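You operate a simulated robot arm through the tools that you are given. There is no shell and no other tool.

You are at the controls of a simulated robot arm. One attempt, no reset.

Task
Gauge the three rivets in the white plate and stand a tab beside the one that reads NO.
Fine: use the orange gauge and put it back; no tab beside the other two; rivets and pins stay as they are. Set down upright: orange gauge, tab.

It is judged by the outcome, as a careful person would: the job done as asked, and still so three seconds after it is handed in. It fails if anything else is knocked over, pushed out of place, dropped, spilled or broken.

Robot
A 7-joint arm with a two-finger gripper, fixed in place. Base frame: the origin is at the foot of the arm, x ahead of it, y to its left, z up; the work surface is at about z = 1.05. Lengths are in m, angles in rad, forces in N, time in s.
With the tool pointing down near the work surface it reaches from about 0.24 to 0.7 m from the base axis. Its first joint turns from -1.152 to 1.152 rad. Payload 2.45 kg.
Tool frame: the origin (TCP) lies between the finger pads and is the grasp point; the fingertips stand 0.026 m ahead of it; z points along the fingers, y is the line along which they close. The gripper opens to 0.096 m. The gripper's body begins 0.069 m behind the TCP.
Orientation is that of the tool frame in the base frame, as [roll, pitch, yaw] about the fixed x, y, z axes, in that order (R = Rz(yaw) Ry(pitch) Rx(roll)). With the fingers straight down and closing along the base's y, the tool's x points along the base's -x, its y along +y and its z along -z.

Tools
- The arm moves only by the tool step_arm. Its argument "targets" is a list of rows, each a list of 3 entries, a list of its own where there are three numbers: the opening in per cent of the stroke, from 0 (shut) to 100 (fully open), then the shift along the tool's x, y, z in m, then the turn, a rotation vector about the tool's x, y, z in rad. In form: [[hand, [dx, dy, dz], [wx, wy, wz]], ...]. A call has 1 to 20 rows; each row shifts and turns the commanded pose from where the row before left it, along the tool's axes as they then stand. A row lasts 0.2 s, in which the tool goes at most 0.05 m and 0.15 rad; a call with a longer step from one row to the next is refused whole, and so is a gripper value outside its range. A pose out of reach is approached as far as the arm can. The call stops where the force on the tool passes 40 N (or 10 N more than at its start, if that is more) or the arm is blocked; 0.2 s more then pass. The fingers move at their own pace and stop on an object; they squeeze with about 37 N. The grip force told is the motor's: it shows also when the fingers shut on nothing. Time passes only in rows, and 0.2 s behind the last, so rows that do not move let the fingers close. It gives the time, the measured TCP pose, the force on the tool (base axes), the opening and the grip force at its end, in the units of the frame above (readings bear some noise), with the torque about the TCP (base axes, N m) and any sound that the robot's microphone picked up.
- Cameras (640 x 400 px; columns grow to the right, rows downward): "scene" is fixed at [0.159, -0.3785, 1.4427]; the picture's right is [0.85, -0.53, 0.00], its down [-0.21, -0.35, -0.91] and it looks along [0.48, 0.78, -0.41] (base axes); focal length 326 px, centre (320, 200). "wrist" rides on the gripper at [0.082, 0.003, -0.098] in the tool frame; the picture's right is [-0.04, 1.00, 0.00], its down [-0.73, -0.03, -0.68] and it looks along [-0.68, -0.03, 0.73] (tool axes); focal length 256 px, centre (320, 200). There is no depth. A picture from a camera that has moved, and an enlarged one, comes with that camera's place and axes in the base frame and with its lens.
- capture(camera): a new picture of that camera. No time passes.
- enlarge(camera, box): a new picture of the part [left, top, right, bottom] of that camera's present view, enlarged. No time passes.
- close_job(): hands the job in; it is judged then, once.

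Places have to be worked out from the pictures, the camera data and where the tool is seen. Open the gripper and draw the arm clear of the work before you hand the job in, unless the task says otherwise.

The tools are called after ">>>" as name(argument=value, ...) on one line, values as JSON. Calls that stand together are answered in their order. step_arm: Moves the arm, as the interface text tells. Its arguments: {"type":"object","properties":{"targets":{"type":"array"}},"required":["targets"]} The other tools are called the same way: capture (camera) takes a picture; enlarge (camera, box) takes an enlarged picture of a part of a camera's view; close_job () hands the job in.

At the start:

```text
time: 0.0
tcp_pos: [0.3849, 0.279, 1.2585]
tcp_rot: [-3.141, 0.0, -3.141]
force: [-0.7, -0.7, 0.2]
moment: [0.0, 0.01, -0.01]
gripper_width: 0.0956
grasp_force: 0.1
```

scene: 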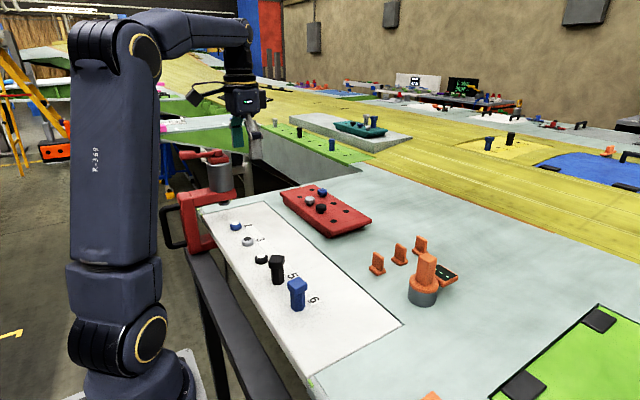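
wrist: 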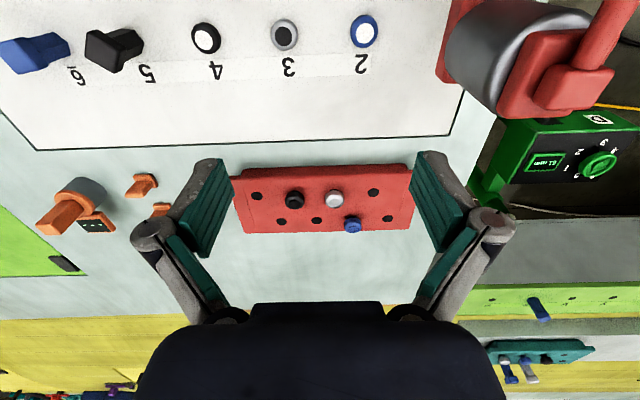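

I start by looking closely at the scene: the white plate, the orange gauge and the tabs.

>>> enlarge(camera="scene", box=[200, 180, 360, 320])

>>> enlarge(camera="scene", box=[350, 220, 480, 320])

>>> enlarge(camera="wrist", box=[0, 0, 420, 250])

```text
2.86 times, centred on (280, 250) of scene
camera zoom: at [0.159, -0.3785, 1.4427], right [0.85, -0.53, 0.0], down [-0.21, -0.35, -0.91], along [0.48, 0.78, -0.41], focal length 931 px, centre (434, 57)
```

zoom: 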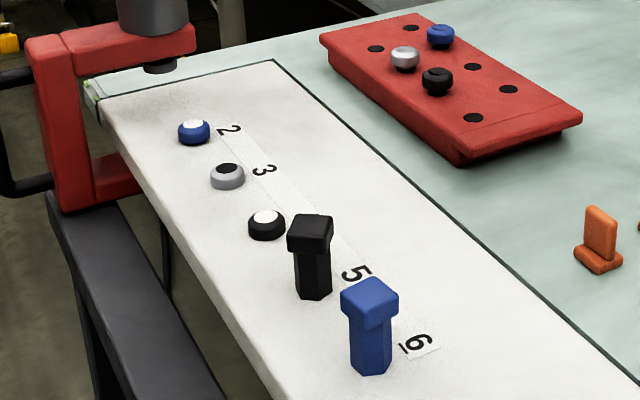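

```text
4.00 times, centred on (415, 270) of scene
camera zoom: at [0.159, -0.3785, 1.4427], right [0.85, -0.53, 0.0], down [-0.21, -0.35, -0.91], along [0.48, 0.78, -0.41], focal length 1304 px, centre (-60, -80)
```

zoom: 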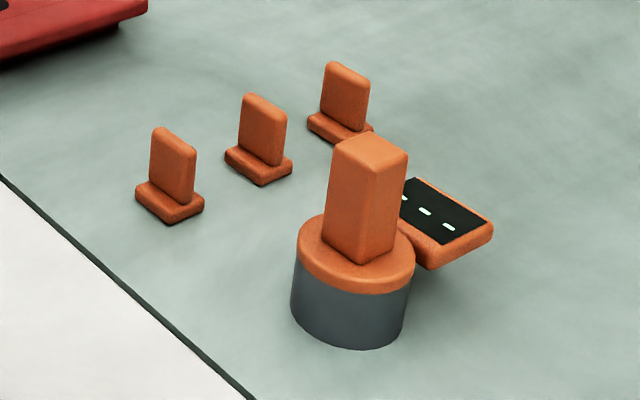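

```text
1.52 times, centred on (210, 125) of wrist
camera zoom: at [0.3028, 0.2824, 1.3592], right [0.04, 1.0, 0.0], down [0.73, -0.03, 0.68], along [0.68, -0.03, -0.73], focal length 390 px, centre (488, 314)
```

zoom: 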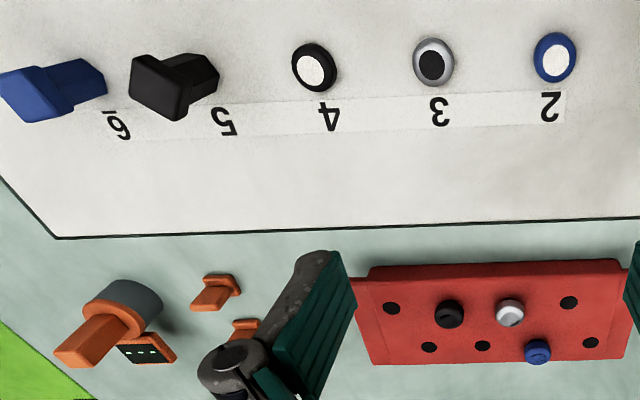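

The plate carries three set rivets (2, 3, 4, about x=0.355, y=0.32/0.24/0.17) and two pins (5, 6). The gauge stands near (0.55, -0.085) with a display block beside it. I'll move over there at this height for a better look.

>>> step_arm(targets=[[100, [0, -0.045, 0], [0, 0, 0]], [100, [0, -0.045, 0], [0, 0, 0]], [100, [0, -0.045, 0], [0, 0, 0]], [100, [0, -0.045, 0], [0, 0, 0]], [100, [0, -0.045, 0], [0, 0, 0]], [100, [0, -0.045, 0], [0, 0, 0]], [100, [0, -0.045, 0], [0, 0, 0]], [100, [0, -0.03, 0], [0, 0, 0]], [100, [0, 0, 0], [0, 0, 0]]])

>>> capture(camera="wrist")

>>> capture(camera="scene")

```text
time: 2.0
tcp_pos: [0.3847, -0.0618, 1.2592]
tcp_rot: [3.141, 0.001, -3.141]
force: [0.2, -1.1, -0.7]
moment: [0.01, 0.02, -0.01]
gripper_width: 0.0962
grasp_force: 0.0
```

```text
taken
camera wrist: at [0.3025, -0.06, 1.3585], right [0.04, 1.0, 0.0], down [0.73, -0.03, 0.68], along [0.68, -0.03, -0.73], focal length 256 px, centre (320, 200)
```

wrist: 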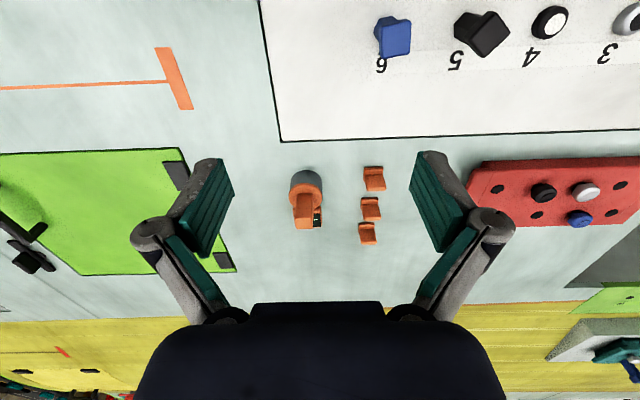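

```text
taken
```

scene: 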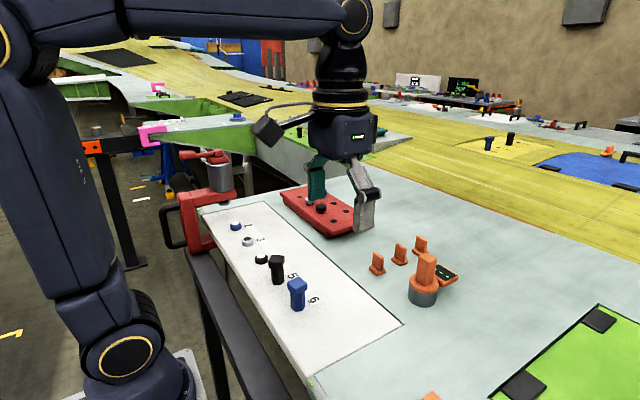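

>>> enlarge(camera="wrist", box=[260, 140, 420, 250])

>>> enlarge(camera="scene", box=[390, 230, 470, 310])

```text
3.64 times, centred on (340, 195) of wrist
camera zoom: at [0.3025, -0.06, 1.3585], right [0.04, 1.0, 0.0], down [0.73, -0.03, 0.68], along [0.68, -0.03, -0.73], focal length 931 px, centre (247, 218)
```

zoom: 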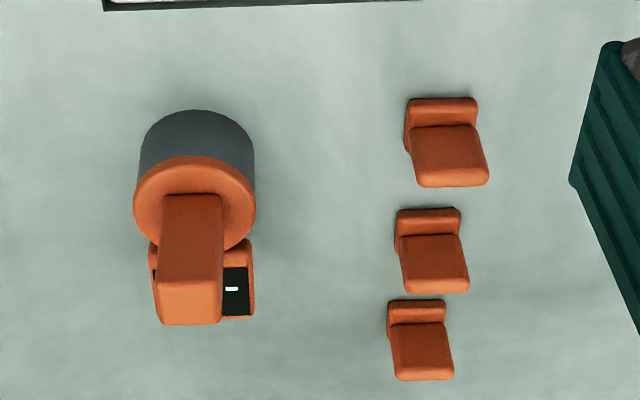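

```text
5.00 times, centred on (430, 270) of scene
camera zoom: at [0.1589, -0.3785, 1.4427], right [0.85, -0.53, 0.0], down [-0.21, -0.35, -0.91], along [0.48, 0.78, -0.41], focal length 1630 px, centre (-230, -150)
```

zoom: 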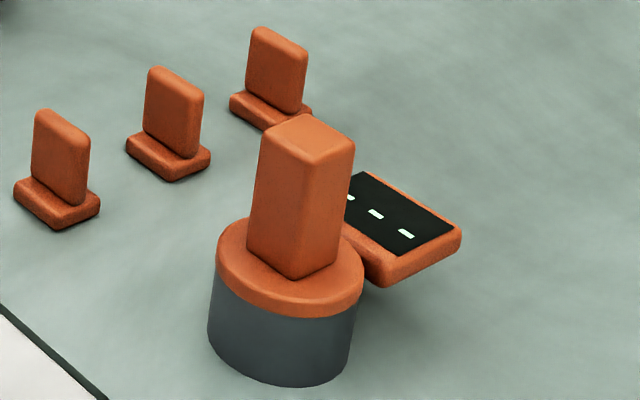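

The gauge (with its attached display, showing dashes) is at about (0.551, -0.092), its handle about 22 mm wide with top near z≈1.135. The tabs line up at y≈0.008, x≈0.53/0.59/0.65. I move above the gauge handle, staying above it, and look again.

>>> step_arm(targets=[[100, [-0.04, -0.008, 0], [0, 0, 0]], [100, [-0.04, -0.008, 0], [0, 0, 0]], [100, [-0.04, -0.008, 0], [0, 0, 0]], [100, [-0.046, -0.0067, 0], [0, 0, 0]], [100, [0, 0, 0.03], [0, 0, 0]], [100, [0, 0, 0.03], [0, 0, 0]], [100, [0, 0, 0], [0, 0, 0]]])

>>> capture(camera="wrist")

>>> capture(camera="scene")

```text
time: 3.6
tcp_pos: [0.549, -0.0918, 1.1992]
tcp_rot: [3.141, 0.0, -3.141]
force: [0.1, -0.2, 0.8]
moment: [-0.03, 0.01, 0.0]
gripper_width: 0.0959
grasp_force: 0.0
```

```text
taken
camera wrist: at [0.4669, -0.0896, 1.2981], right [0.04, 1.0, 0.0], down [0.73, -0.03, 0.68], along [0.68, -0.03, -0.73], focal length 256 px, centre (320, 200)
```

wrist: 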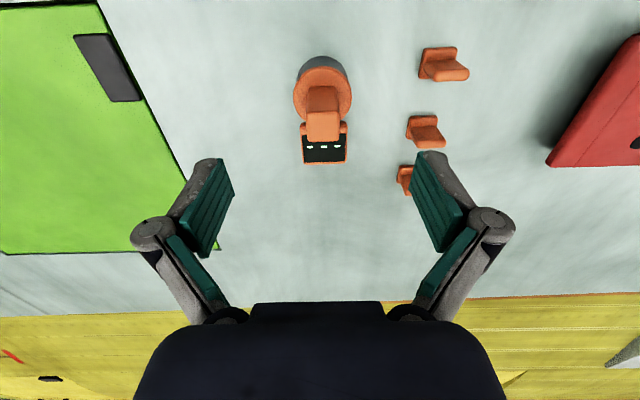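

```text
taken
```

scene: 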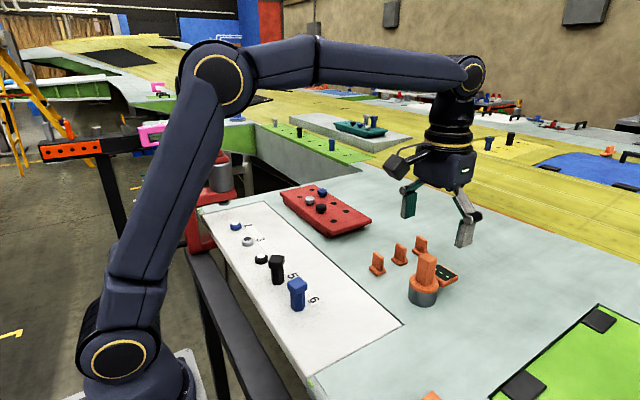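

>>> enlarge(camera="wrist", box=[260, 30, 480, 190])

```text
2.50 times, centred on (370, 110) of wrist
camera zoom: at [0.4669, -0.0896, 1.2981], right [0.04, 1.0, 0.0], down [0.73, -0.03, 0.68], along [0.68, -0.03, -0.73], focal length 640 px, centre (195, 425)
```

zoom: 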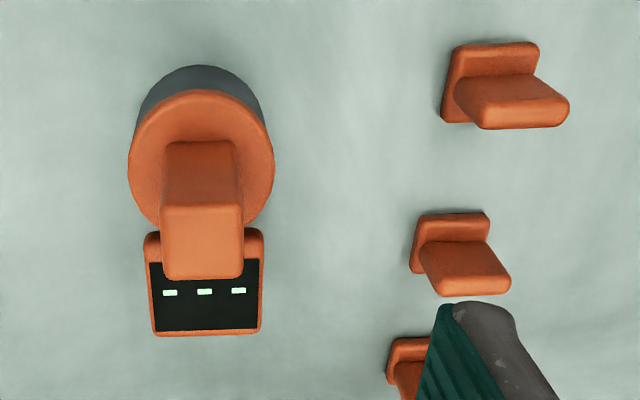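

The display is readable from the wrist camera (shows "- - -"). The handle centre is at (0.550, -0.0915), top z≈1.136, matching the present TCP. I descend to TCP z≈1.117 and close.

>>> step_arm(targets=[[100, [-0.0005, 0, 0.03], [0, 0, 0]], [100, [0, 0, 0.03], [0, 0, 0]], [100, [0, 0, 0.022], [0, 0, 0]], [100, [0, 0, 0], [0, 0, 0]], [22, [0, 0, 0], [0, 0, 0]], [22, [0, 0, 0], [0, 0, 0]], [22, [0, 0, 0], [0, 0, 0]], [10, [0, 0, 0], [0, 0, 0]], [10, [0, 0, 0], [0, 0, 0]], [10, [0, 0, 0], [0, 0, 0]], [10, [0, 0, 0], [0, 0, 0]]])

>>> capture(camera="wrist")

>>> enlarge(camera="scene", box=[350, 180, 510, 320])

```text
time: 6.0
tcp_pos: [0.552, -0.0969, 1.1198]
tcp_rot: [3.141, 0.0, -3.14]
force: [0.9, 2.5, 2.4]
moment: [0.09, 0.05, -0.03]
gripper_width: 0.0228
grasp_force: 37.2
```

```text
taken
camera wrist: at [0.4702, -0.0939, 1.2182], right [0.04, 1.0, 0.0], down [0.73, -0.03, 0.68], along [0.68, -0.03, -0.73], focal length 256 px, centre (320, 200)
```

wrist: 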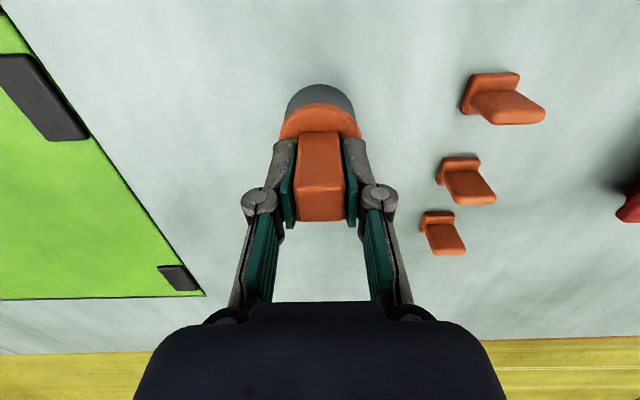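

```text
2.86 times, centred on (430, 250) of scene
camera zoom: at [0.1589, -0.3784, 1.4427], right [0.85, -0.53, 0.0], down [-0.21, -0.35, -0.91], along [0.48, 0.78, -0.41], focal length 931 px, centre (6, 57)
```

zoom: 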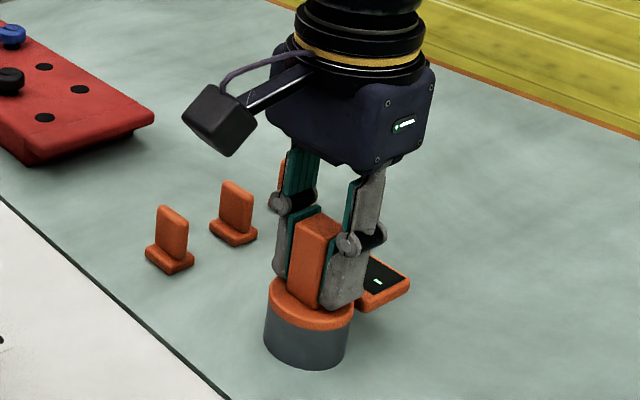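

Grip is solid on the handle (22.8 mm, 37 N). I lift straight up and check the gauge hangs well.

>>> step_arm(targets=[[10, [0, 0, 0], [0, 0, 0]], [10, [0, 0, -0.02], [0, 0, 0]], [10, [0, 0, -0.03], [0, 0, 0]], [10, [0, 0, -0.04], [0, 0, 0]], [10, [0, 0, -0.04], [0, 0, 0]], [10, [0, 0, 0], [0, 0, 0]], [10, [0, 0, 0], [0, 0, 0]], [10, [0, 0, 0], [0, 0, 0]], [10, [0, 0, 0], [0, 0, 0]]])

>>> capture(camera="wrist")

>>> capture(camera="scene")

```text
time: 8.0
tcp_pos: [0.5511, -0.0981, 1.2501]
tcp_rot: [3.141, 0.002, -3.142]
force: [-0.2, 0.3, -4.7]
moment: [0.02, 0.07, 0.04]
gripper_width: 0.0228
grasp_force: 37.2
```

```text
taken
camera wrist: at [0.4695, -0.096, 1.3496], right [0.04, 1.0, 0.0], down [0.73, -0.03, 0.68], along [0.68, -0.03, -0.73], focal length 256 px, centre (320, 200)
```

wrist: 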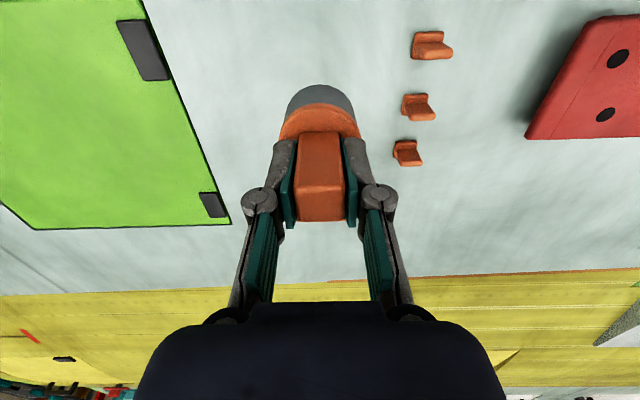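

```text
taken
```

scene: 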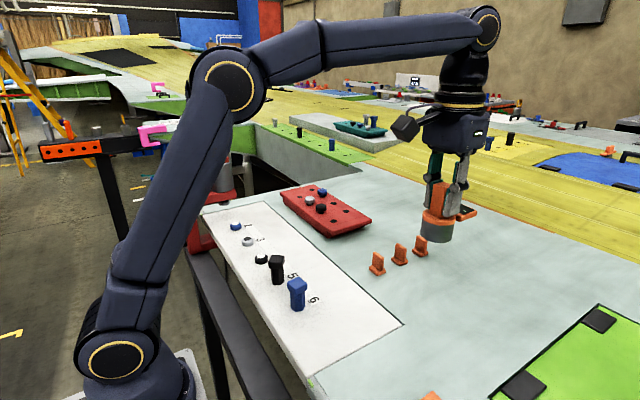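

The gauge is held, weight about 4.7 N. I carry it high toward rivet 4 (est. (0.356, 0.164)), stopping short of it on the +x side to see rivet and gauge together.

>>> step_arm(targets=[[10, [0.015, 0.033, 0], [0, 0, 0]], [10, [0.015, 0.033, 0], [0, 0, 0]], [10, [0.015, 0.033, 0], [0, 0, 0]], [10, [0.015, 0.033, 0], [0, 0, 0]], [10, [0.015, 0.033, 0], [0, 0, 0]], [10, [0.015, 0.033, 0], [0, 0, 0]], [10, [0.015, 0.033, 0], [0, 0, 0]], [10, [0.015, 0.031, 0], [0, 0, 0]], [10, [0, 0, 0], [0, 0, 0]], [10, [0, 0, 0], [0, 0, 0]], [10, [0, 0, 0], [0, 0, 0]]])

>>> capture(camera="wrist")

>>> capture(camera="scene")

```text
time: 10.4
tcp_pos: [0.4265, 0.1655, 1.2467]
tcp_rot: [3.141, -0.001, 3.14]
force: [0.3, 0.3, -4.6]
moment: [0.01, 0.01, 0.0]
gripper_width: 0.0227
grasp_force: 37.0
```

```text
taken
camera wrist: at [0.3459, 0.1671, 1.3461], right [0.04, 1.0, 0.0], down [0.73, -0.03, 0.68], along [0.68, -0.03, -0.73], focal length 256 px, centre (320, 200)
```

wrist: 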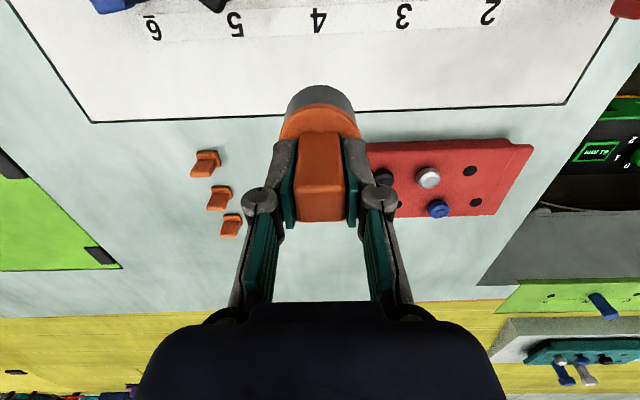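

```text
taken
```

scene: 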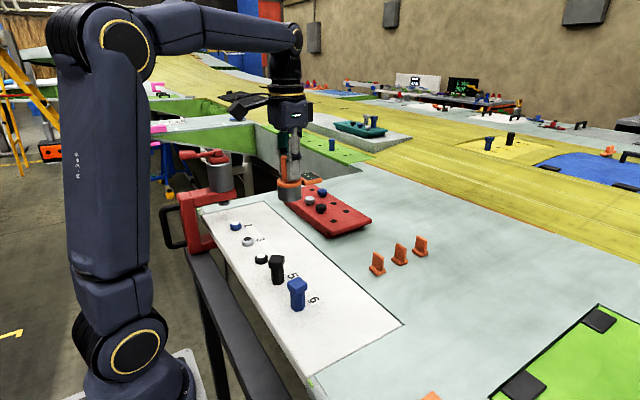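

The rivets are just out of the frame behind the gauge; I shift 20 mm nearer and lower so that rivet 4 and the skirt's bottom show in one picture.

>>> step_arm(targets=[[10, [0.02, 0, 0.03], [0, 0, 0]], [10, [0, 0, 0.03], [0, 0, 0]], [10, [0, 0, 0.03], [0, 0, 0]], [10, [0, 0, 0], [0, 0, 0]], [10, [0, 0, 0], [0, 0, 0]], [10, [0, 0, 0], [0, 0, 0]]])

>>> capture(camera="wrist")

>>> enlarge(camera="scene", box=[210, 130, 370, 310])

```text
time: 11.8
tcp_pos: [0.4122, 0.1656, 1.157]
tcp_rot: [3.14, 0.001, 3.141]
force: [-0.4, -0.3, -4.8]
moment: [0.06, 0.03, -0.03]
gripper_width: 0.0226
grasp_force: 36.7
```

```text
taken
camera wrist: at [0.331, 0.1674, 1.2566], right [0.04, 1.0, 0.0], down [0.73, -0.03, 0.68], along [0.68, -0.03, -0.73], focal length 256 px, centre (320, 200)
```

wrist: 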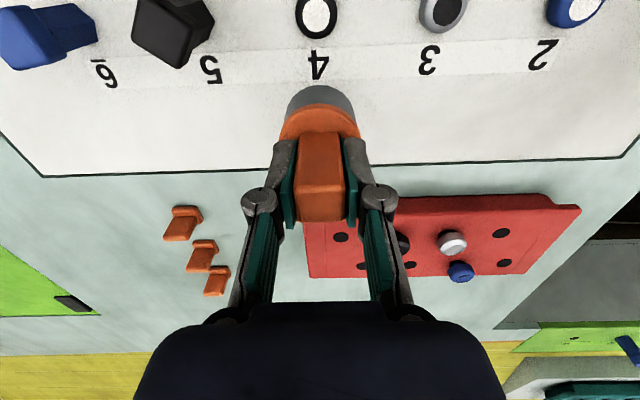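

```text
2.22 times, centred on (290, 220) of scene
camera zoom: at [0.159, -0.3785, 1.4427], right [0.85, -0.53, 0.0], down [-0.21, -0.35, -0.91], along [0.48, 0.78, -0.41], focal length 724 px, centre (387, 156)
```

zoom: 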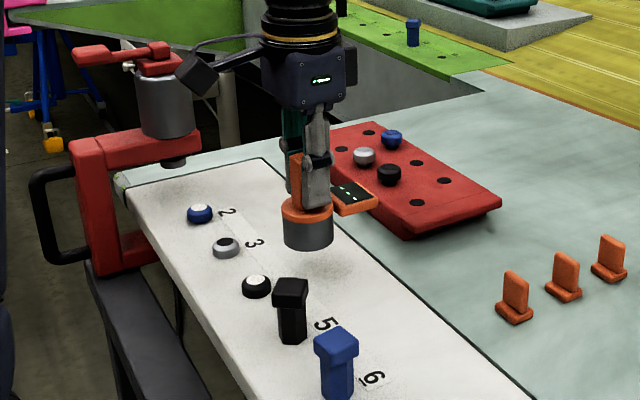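

>>> enlarge(camera="wrist", box=[260, 0, 388, 80])

>>> enlarge(camera="scene", box=[230, 200, 330, 290])

```text
5.00 times, centred on (324, 40) of wrist
camera zoom: at [0.331, 0.1674, 1.2566], right [0.04, 1.0, 0.0], down [0.73, -0.03, 0.68], along [0.68, -0.03, -0.73], focal length 1280 px, centre (300, 1000)
```

zoom: 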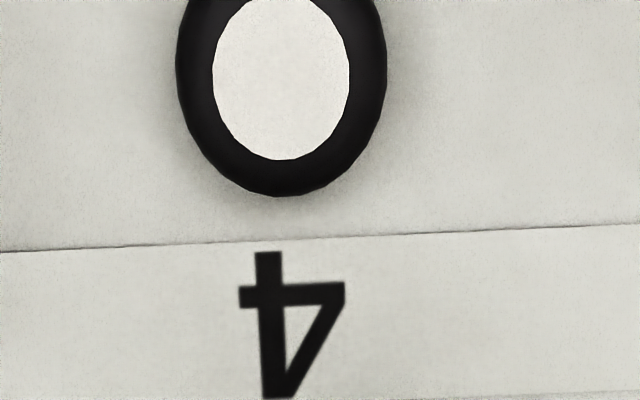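

```text
4.44 times, centred on (280, 245) of scene
camera zoom: at [0.159, -0.3785, 1.4427], right [0.85, -0.53, 0.0], down [-0.21, -0.35, -0.91], along [0.48, 0.78, -0.41], focal length 1449 px, centre (498, 0)
```

zoom: 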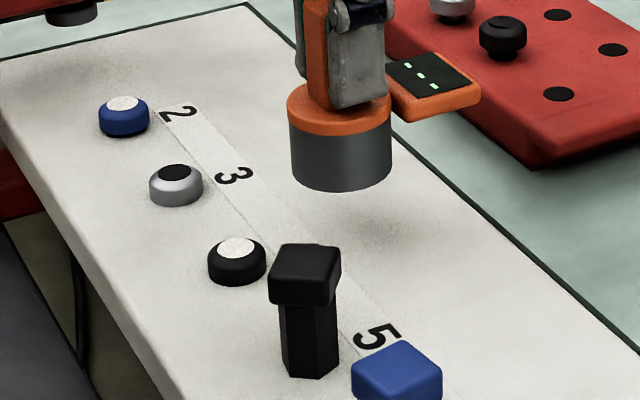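

Rivet 4 is at about (0.355, 0.1636); the held gauge's centre is at about (0.411, 0.1647), bottom z≈1.088. I move over the rivet and down a little, then check the alignment in the scene view.

>>> step_arm(targets=[[10, [0.028, -0.0005, 0], [0, 0, 0]], [10, [0.0277, -0.0006, 0], [0, 0, 0]], [10, [0, 0, 0], [0, 0, 0]], [10, [0, 0, 0], [0, 0, 0]], [10, [0, 0, 0.012], [0, 0, 0]], [10, [0, 0, 0], [0, 0, 0]], [10, [0, 0, 0], [0, 0, 0]]])

>>> enlarge(camera="scene", box=[230, 200, 310, 280])

>>> capture(camera="wrist")

```text
time: 13.4
tcp_pos: [0.3538, 0.1664, 1.1482]
tcp_rot: [3.14, 0.001, 3.141]
force: [0.2, 0.0, -5.6]
moment: [-0.01, 0.01, 0.03]
gripper_width: 0.0226
grasp_force: 36.8
```

```text
5.00 times, centred on (270, 240) of scene
camera zoom: at [0.159, -0.3785, 1.4427], right [0.85, -0.53, 0.0], down [-0.21, -0.35, -0.91], along [0.48, 0.78, -0.41], focal length 1630 px, centre (570, 0)
```

zoom: 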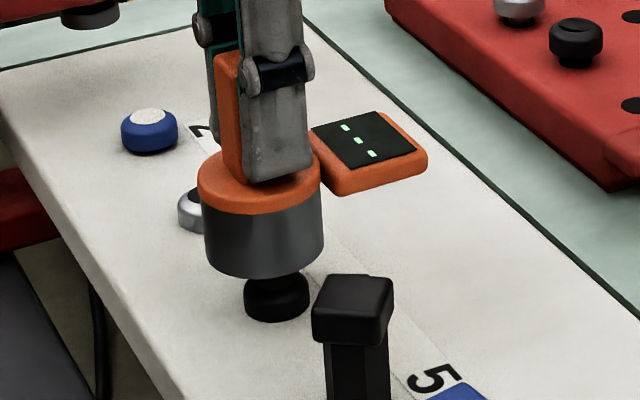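

```text
taken
camera wrist: at [0.2726, 0.1692, 1.2459], right [0.04, 1.0, 0.0], down [0.73, -0.03, 0.68], along [0.68, -0.03, -0.73], focal length 256 px, centre (320, 200)
```

wrist: 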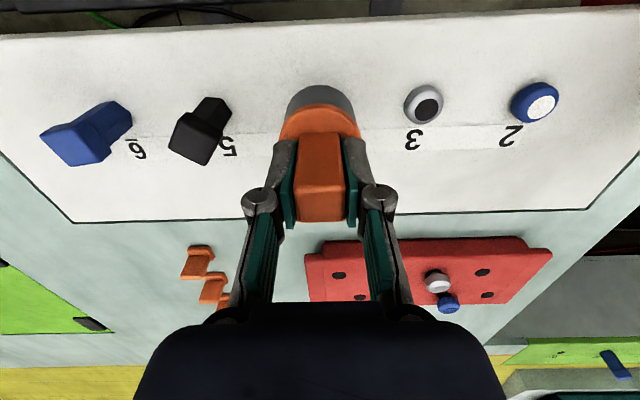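

The gauge is off by roughly 2–3 mm (low in x, high in y) by both camera reckonings. I correct by (+2.3, -2.6) mm and let it settle.

>>> step_arm(targets=[[10, [-0.0023, -0.0026, 0], [0, 0, 0]], [10, [0, 0, 0], [0, 0, 0]], [10, [0, 0, 0], [0, 0, 0]], [10, [0, 0, 0], [0, 0, 0]]])

>>> enlarge(camera="scene", box=[230, 200, 310, 280])

>>> capture(camera="wrist")

```text
time: 14.4
tcp_pos: [0.3562, 0.163, 1.1477]
tcp_rot: [3.141, 0.001, 3.141]
force: [-0.3, 0.4, -5.0]
moment: [0.01, 0.03, -0.01]
gripper_width: 0.0228
grasp_force: 36.8
```

```text
5.00 times, centred on (270, 240) of scene
camera zoom: at [0.159, -0.3785, 1.4427], right [0.85, -0.53, 0.0], down [-0.21, -0.35, -0.91], along [0.48, 0.78, -0.41], focal length 1630 px, centre (570, 0)
```

zoom: 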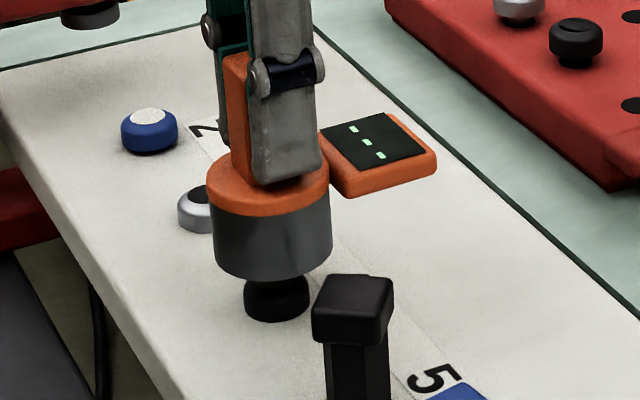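

```text
taken
camera wrist: at [0.2749, 0.1656, 1.2461], right [0.04, 1.0, 0.0], down [0.73, -0.03, 0.68], along [0.68, -0.03, -0.73], focal length 256 px, centre (320, 200)
```

wrist: 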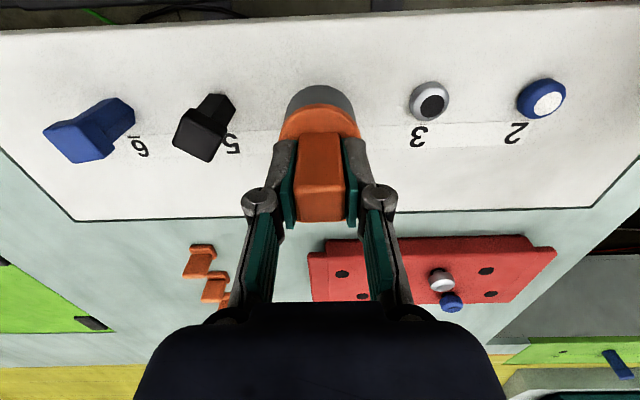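

Now well aligned (gauge ≈(0.3546, 0.163), rivet ≈(0.355, 0.1636)). I lower gently in small steps, watching the force and display.

>>> step_arm(targets=[[10, [0, 0, 0.005], [0, 0, 0]], [10, [0, 0, 0.005], [0, 0, 0]], [10, [0, 0, 0.003], [0, 0, 0]], [10, [0, 0, 0], [0, 0, 0]], [10, [0, 0, 0], [0, 0, 0]]])

>>> enlarge(camera="scene", box=[230, 200, 310, 280])

```text
time: 15.6
tcp_pos: [0.3588, 0.1621, 1.1338]
tcp_rot: [3.142, -0.001, -3.141]
force: [0.9, -0.3, -4.5]
moment: [-0.02, -0.01, -0.02]
gripper_width: 0.0224
grasp_force: 37.3
```

```text
5.00 times, centred on (270, 240) of scene
camera zoom: at [0.159, -0.3785, 1.4427], right [0.85, -0.53, 0.0], down [-0.21, -0.35, -0.91], along [0.48, 0.78, -0.41], focal length 1630 px, centre (570, 0)
```

zoom: 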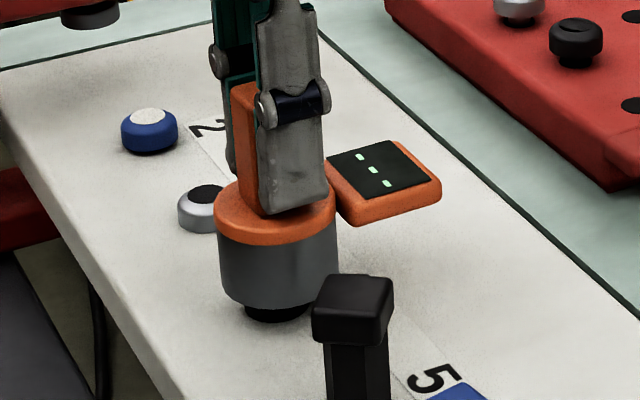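

>>> capture(camera="wrist")

>>> enlarge(camera="wrist", box=[270, 60, 370, 130])

```text
taken
camera wrist: at [0.2765, 0.1649, 1.2327], right [0.04, 1.0, 0.0], down [0.73, -0.03, 0.68], along [0.68, -0.03, -0.73], focal length 256 px, centre (320, 200)
```

wrist: 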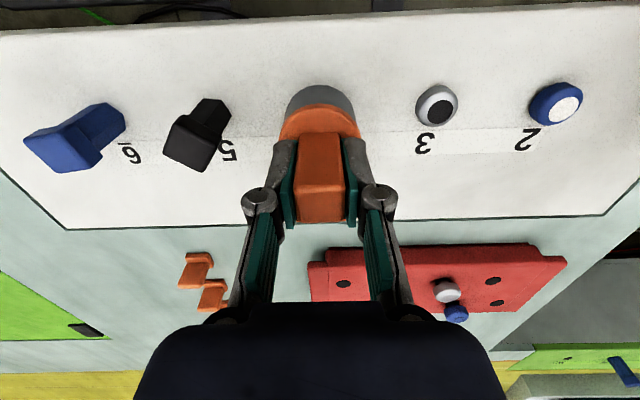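

```text
5.71 times, centred on (320, 95) of wrist
camera zoom: at [0.2765, 0.1649, 1.2327], right [0.04, 1.0, 0.0], down [0.73, -0.03, 0.68], along [0.68, -0.03, -0.73], focal length 1463 px, centre (320, 800)
```

zoom: 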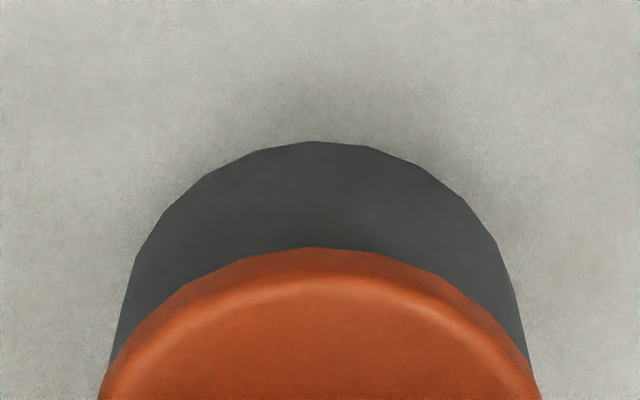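

Gauge about 1 mm off at (0.356, 0.162); I nudge it back and keep lowering in 2 mm steps.

>>> step_arm(targets=[[10, [0.001, 0.0012, 0], [0, 0, 0]], [10, [0, 0, 0.002], [0, 0, 0]], [10, [0, 0, 0.002], [0, 0, 0]], [10, [0, 0, 0.001], [0, 0, 0]], [10, [0, 0, 0], [0, 0, 0]], [10, [0, 0, 0], [0, 0, 0]]])

>>> enlarge(camera="scene", box=[230, 200, 310, 280])

>>> capture(camera="wrist")

```text
time: 17.0
tcp_pos: [0.3558, 0.1639, 1.127]
tcp_rot: [-3.141, 0.0, 3.141]
force: [-0.2, 0.3, -5.8]
moment: [-0.01, -0.01, 0.01]
gripper_width: 0.0227
grasp_force: 36.7
```

```text
5.00 times, centred on (270, 240) of scene
camera zoom: at [0.159, -0.3785, 1.4427], right [0.85, -0.53, 0.0], down [-0.21, -0.35, -0.91], along [0.48, 0.78, -0.41], focal length 1630 px, centre (570, 0)
```

zoom: 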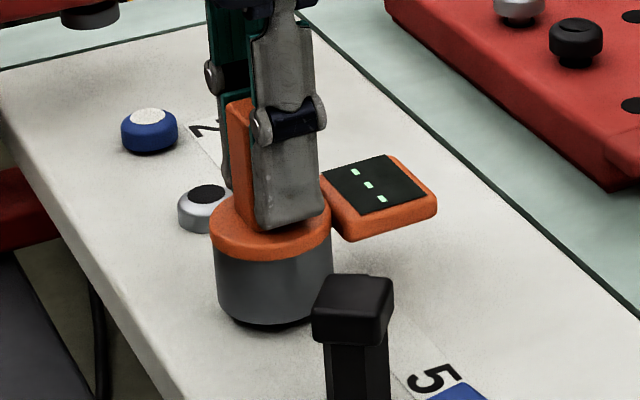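

```text
taken
camera wrist: at [0.2744, 0.1655, 1.226], right [0.04, 1.0, 0.0], down [0.73, -0.03, 0.68], along [0.68, -0.03, -0.73], focal length 256 px, centre (320, 200)
```

wrist: 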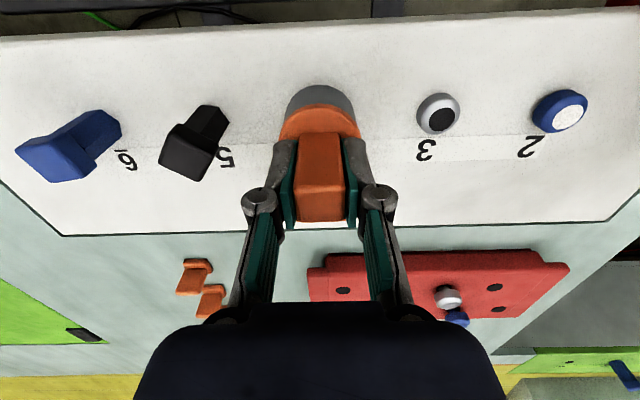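

The skirt is slipping over the rivet with no contact force. I continue down to the plate.

>>> step_arm(targets=[[10, [-0.0005, 0.0004, 0.0015], [0, 0, 0]], [10, [0, 0, 0.0015], [0, 0, 0]], [10, [0, 0, 0.001], [0, 0, 0]], [10, [0, 0, 0], [0, 0, 0]], [10, [0, 0, 0], [0, 0, 0]]])

>>> enlarge(camera="scene", box=[230, 200, 310, 280])

```text
time: 18.2
tcp_pos: [0.356, 0.1641, 1.1233]
tcp_rot: [-3.141, -0.001, -3.141]
force: [-0.3, -0.2, -4.8]
moment: [0.0, 0.07, -0.01]
gripper_width: 0.0227
grasp_force: 36.7
```

```text
5.00 times, centred on (270, 240) of scene
camera zoom: at [0.159, -0.3785, 1.4427], right [0.85, -0.53, 0.0], down [-0.21, -0.35, -0.91], along [0.48, 0.78, -0.41], focal length 1630 px, centre (570, 0)
```

zoom: 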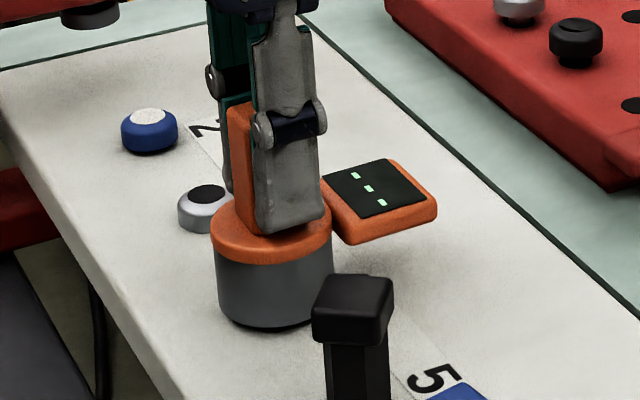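

Still free. A few more millimetres down in 1 mm steps.

>>> step_arm(targets=[[10, [0, 0, 0.001], [0, 0, 0]], [10, [0, 0, 0.001], [0, 0, 0]], [10, [0, 0, 0.001], [0, 0, 0]], [10, [0, 0, 0], [0, 0, 0]], [10, [0, 0, 0], [0, 0, 0]]])

>>> enlarge(camera="scene", box=[230, 200, 310, 280])

```text
time: 19.4
tcp_pos: [0.3575, 0.1642, 1.1213]
tcp_rot: [-3.14, 0.0, 3.141]
force: [-0.7, -0.6, -5.3]
moment: [-0.04, 0.02, 0.0]
gripper_width: 0.0226
grasp_force: 36.6
```

```text
5.00 times, centred on (270, 240) of scene
camera zoom: at [0.159, -0.3785, 1.4427], right [0.85, -0.53, 0.0], down [-0.21, -0.35, -0.91], along [0.48, 0.78, -0.41], focal length 1630 px, centre (570, 0)
```

zoom: 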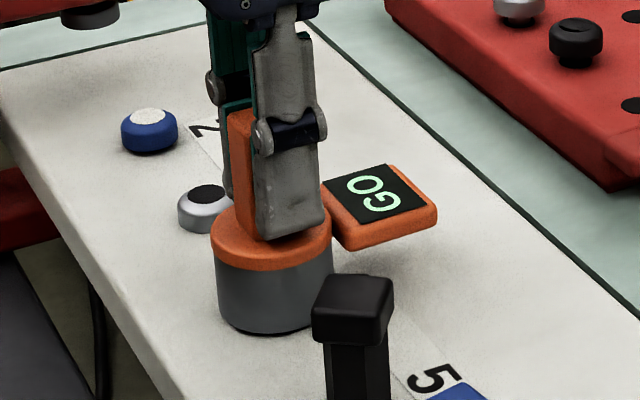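

Rivet 4 reads GO. I seat it fully to confirm the reading is stable.

>>> step_arm(targets=[[10, [0, 0, 0.001], [0, 0, 0]], [10, [0, 0, 0.001], [0, 0, 0]], [10, [0, 0, 0], [0, 0, 0]], [10, [0, 0, 0], [0, 0, 0]], [10, [0, 0, 0], [0, 0, 0]]])

>>> enlarge(camera="scene", box=[230, 200, 310, 280])

>>> capture(camera="wrist")

```text
time: 20.6
tcp_pos: [0.3566, 0.1643, 1.1197]
tcp_rot: [3.141, -0.001, -3.141]
force: [-2.0, -1.1, 0.8]
moment: [-0.04, 0.02, -0.02]
gripper_width: 0.0225
grasp_force: 36.6
```

```text
5.00 times, centred on (270, 240) of scene
camera zoom: at [0.1589, -0.3786, 1.4427], right [0.85, -0.53, 0.0], down [-0.21, -0.35, -0.91], along [0.48, 0.78, -0.41], focal length 1630 px, centre (570, 0)
```

zoom: 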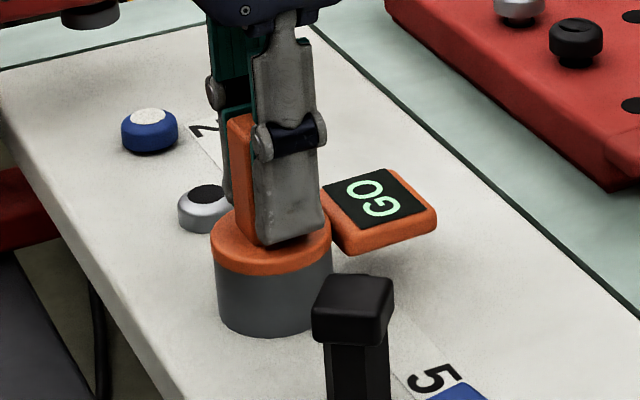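

```text
taken
camera wrist: at [0.2746, 0.167, 1.2182], right [0.04, 1.0, 0.0], down [0.73, -0.03, 0.68], along [0.68, -0.03, -0.73], focal length 256 px, centre (320, 200)
```

wrist: 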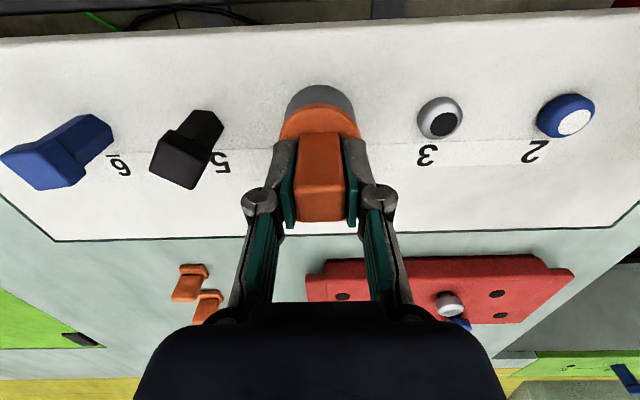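

Fully seated, rivet 4 definitely reads GO. I lift 35 mm and go to rivet 3 (est. (0.355, 0.244)).

>>> step_arm(targets=[[10, [0, 0, -0.005], [0, 0, 0]], [10, [0, 0, -0.015], [0, 0, 0]], [10, [0, 0, -0.015], [0, 0, 0]], [10, [0, 0, 0], [0, 0, 0]], [10, [0, 0.02, 0], [0, 0, 0]], [10, [0, 0.03, 0], [0, 0, 0]], [10, [0, 0.03, 0], [0, 0, 0]], [10, [0, 0, 0], [0, 0, 0]], [10, [0, 0, 0], [0, 0, 0]], [10, [0, 0, 0], [0, 0, 0]]])

>>> enlarge(camera="scene", box=[210, 180, 290, 260])

>>> capture(camera="wrist")

```text
time: 22.8
tcp_pos: [0.3543, 0.2421, 1.1545]
tcp_rot: [3.141, -0.001, 3.141]
force: [-0.2, 0.2, -4.1]
moment: [0.02, 0.0, -0.03]
gripper_width: 0.0225
grasp_force: 37.0
```

```text
5.00 times, centred on (250, 220) of scene
camera zoom: at [0.159, -0.3785, 1.4427], right [0.85, -0.53, 0.0], down [-0.21, -0.35, -0.91], along [0.48, 0.78, -0.41], focal length 1630 px, centre (670, 100)
```

zoom: 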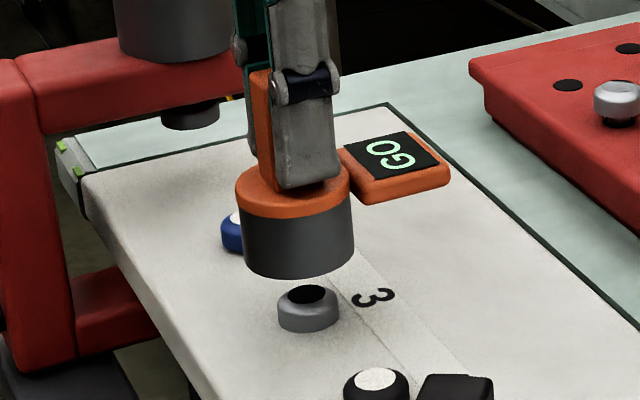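

```text
taken
camera wrist: at [0.2729, 0.2445, 1.2537], right [0.04, 1.0, 0.0], down [0.73, -0.03, 0.68], along [0.68, -0.03, -0.73], focal length 256 px, centre (320, 200)
```

wrist: 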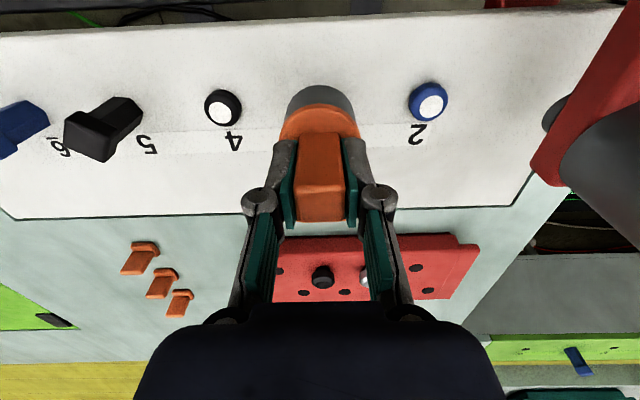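

Gauge is at ≈(0.3526, 0.2418) versus rivet 3 at ≈(0.355, 0.244). I correct and lower part-way.

>>> step_arm(targets=[[10, [-0.0025, 0.0022, 0], [0, 0, 0]], [10, [0, 0, 0.006], [0, 0, 0]], [10, [0, 0, 0.006], [0, 0, 0]], [10, [0, 0, 0.006], [0, 0, 0]], [10, [0, 0, 0], [0, 0, 0]], [10, [0, 0, 0], [0, 0, 0]], [10, [0, 0, 0], [0, 0, 0]]])

>>> enlarge(camera="scene", box=[210, 180, 290, 260])

>>> capture(camera="wrist")

```text
time: 24.4
tcp_pos: [0.3602, 0.2462, 1.1347]
tcp_rot: [3.141, -0.001, 3.141]
force: [-0.6, 0.4, -4.7]
moment: [0.01, 0.06, 0.01]
gripper_width: 0.0228
grasp_force: 37.8
```

```text
5.00 times, centred on (250, 220) of scene
camera zoom: at [0.159, -0.3785, 1.4427], right [0.85, -0.53, 0.0], down [-0.21, -0.35, -0.91], along [0.48, 0.78, -0.41], focal length 1630 px, centre (670, 100)
```

zoom: 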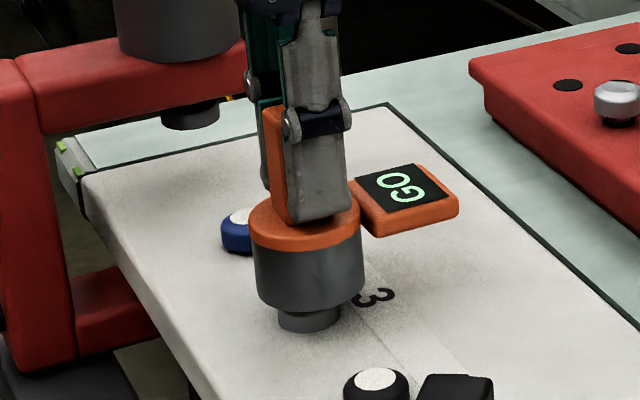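

```text
taken
camera wrist: at [0.2778, 0.2482, 1.2344], right [0.04, 1.0, 0.0], down [0.73, -0.03, 0.68], along [0.68, -0.03, -0.73], focal length 256 px, centre (320, 200)
```

wrist: 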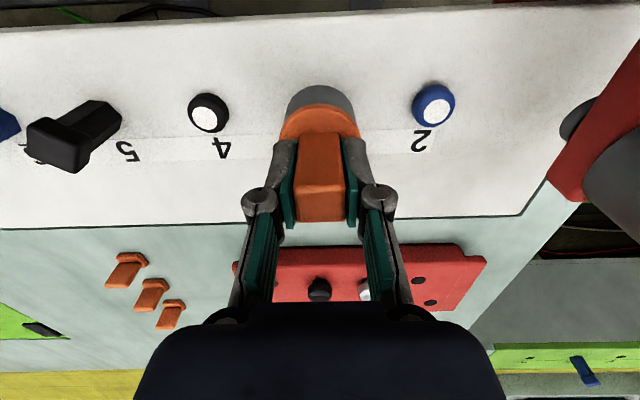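

The gauge overshot by ~2.5 mm in +x. I correct and recheck before going over the rivet head.

>>> step_arm(targets=[[10, [0.0027, -0.0008, 0], [0, 0, 0]], [10, [0, 0, 0], [0, 0, 0]], [10, [0, 0, 0], [0, 0, 0]], [10, [0, 0, 0], [0, 0, 0]]])

>>> enlarge(camera="scene", box=[210, 180, 290, 260])

>>> capture(camera="wrist")

```text
time: 25.4
tcp_pos: [0.357, 0.2444, 1.1347]
tcp_rot: [-3.141, 0.001, 3.141]
force: [-1.0, -0.3, -4.4]
moment: [-0.03, 0.0, -0.03]
gripper_width: 0.0225
grasp_force: 37.1
```

```text
5.00 times, centred on (250, 220) of scene
camera zoom: at [0.159, -0.3785, 1.4427], right [0.85, -0.53, 0.0], down [-0.21, -0.35, -0.91], along [0.48, 0.78, -0.41], focal length 1630 px, centre (670, 100)
```

zoom: 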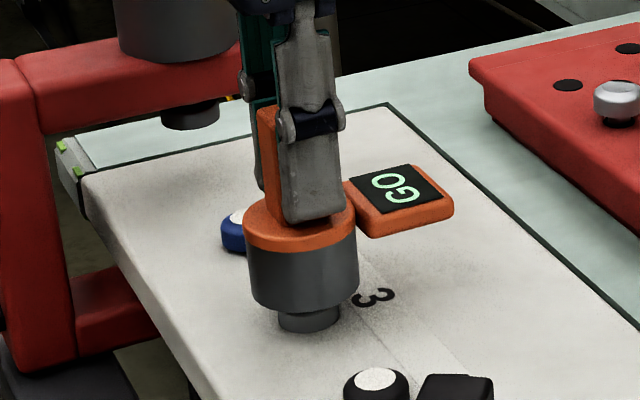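

```text
taken
camera wrist: at [0.275, 0.2473, 1.2352], right [0.04, 1.0, 0.0], down [0.73, -0.03, 0.68], along [0.68, -0.03, -0.73], focal length 256 px, centre (320, 200)
```

wrist: 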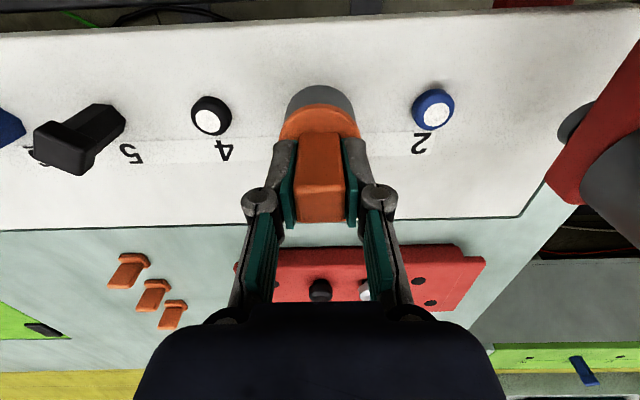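

Aligned now (≈(0.3547, 0.2446)). I lower in small steps to the plate.

>>> step_arm(targets=[[10, [0, 0, 0.003], [0, 0, 0]], [10, [0, 0, 0.003], [0, 0, 0]], [10, [0, 0, 0.003], [0, 0, 0]], [10, [0, 0, 0], [0, 0, 0]], [10, [0, 0, 0.002], [0, 0, 0]], [10, [0, 0, 0.001], [0, 0, 0]], [10, [0, 0, 0.001], [0, 0, 0]], [10, [0, 0, 0.001], [0, 0, 0]], [10, [0, 0, 0], [0, 0, 0]], [10, [0, 0, 0], [0, 0, 0]]])

>>> enlarge(camera="scene", box=[210, 180, 290, 260])

```text
time: 27.6
tcp_pos: [0.3564, 0.2463, 1.1212]
tcp_rot: [3.141, 0.002, -3.14]
force: [0.3, 0.8, -5.4]
moment: [-0.01, 0.03, 0.02]
gripper_width: 0.0227
grasp_force: 37.2
```

```text
5.00 times, centred on (250, 220) of scene
camera zoom: at [0.159, -0.3785, 1.4427], right [0.85, -0.53, 0.0], down [-0.21, -0.35, -0.91], along [0.48, 0.78, -0.41], focal length 1630 px, centre (670, 100)
```

zoom: 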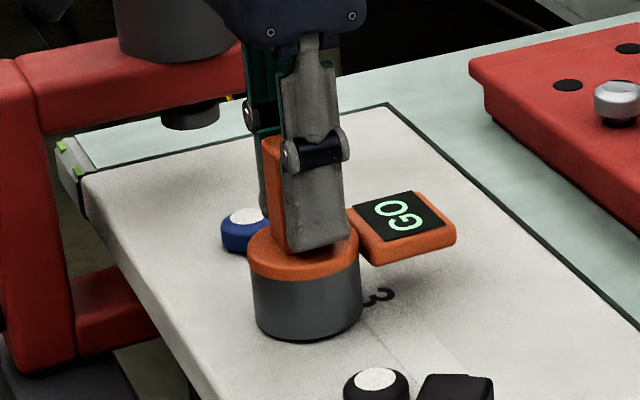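

It shows GO, though that may be a held reading; I lower until it is seated on the plate.

>>> step_arm(targets=[[10, [0, 0, 0.001], [0, 0, 0]], [10, [0, 0, 0.001], [0, 0, 0]], [10, [0, 0, 0.0005], [0, 0, 0]], [10, [0, 0, 0], [0, 0, 0]], [10, [0, 0, 0], [0, 0, 0]], [10, [0, 0, 0], [0, 0, 0]]])

>>> enlarge(camera="scene", box=[210, 180, 290, 260])

>>> capture(camera="wrist")

```text
time: 29.0
tcp_pos: [0.3571, 0.2457, 1.1186]
tcp_rot: [-3.141, -0.002, 3.141]
force: [0.4, 0.3, -3.0]
moment: [0.02, -0.04, -0.03]
gripper_width: 0.0225
grasp_force: 37.2
```

```text
5.00 times, centred on (250, 220) of scene
camera zoom: at [0.159, -0.3785, 1.4427], right [0.85, -0.53, 0.0], down [-0.21, -0.35, -0.91], along [0.48, 0.78, -0.41], focal length 1630 px, centre (670, 100)
```

zoom: 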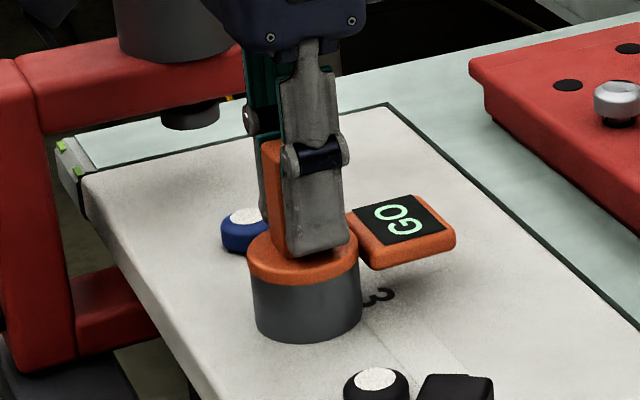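

```text
taken
camera wrist: at [0.2755, 0.2484, 1.2183], right [0.04, 1.0, 0.0], down [0.73, -0.03, 0.68], along [0.68, -0.03, -0.73], focal length 256 px, centre (320, 200)
```

wrist: 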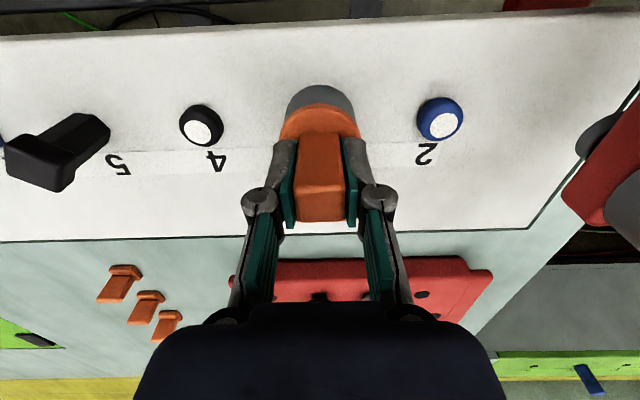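

Nearly resting on the plate at the same height as for rivet 4, still GO. I press a half millimetre more to be sure it registers, then look again.

>>> step_arm(targets=[[10, [0, 0, 0.0008], [0, 0, 0]], [10, [0, 0, 0], [0, 0, 0]], [10, [0, 0, 0], [0, 0, 0]], [10, [0, 0, 0], [0, 0, 0]]])

>>> enlarge(camera="scene", box=[210, 180, 290, 260])

```text
time: 30.0
tcp_pos: [0.357, 0.2453, 1.1193]
tcp_rot: [3.141, 0.002, -3.141]
force: [-3.8, -0.1, 18.0]
moment: [-0.01, 0.02, 0.0]
gripper_width: 0.0226
grasp_force: 36.8
```

```text
5.00 times, centred on (250, 220) of scene
camera zoom: at [0.1586, -0.3787, 1.4427], right [0.85, -0.53, 0.0], down [-0.21, -0.35, -0.91], along [0.48, 0.78, -0.41], focal length 1630 px, centre (670, 100)
```

zoom: 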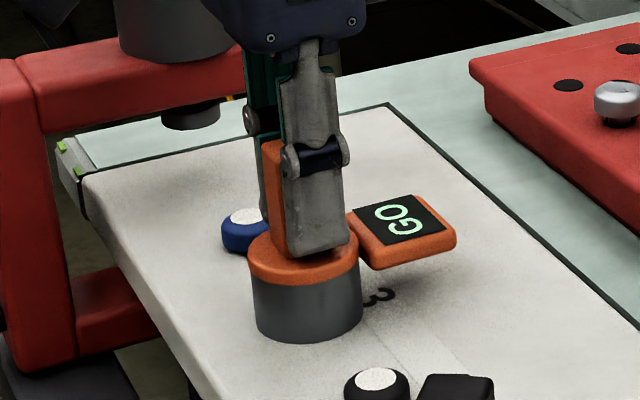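

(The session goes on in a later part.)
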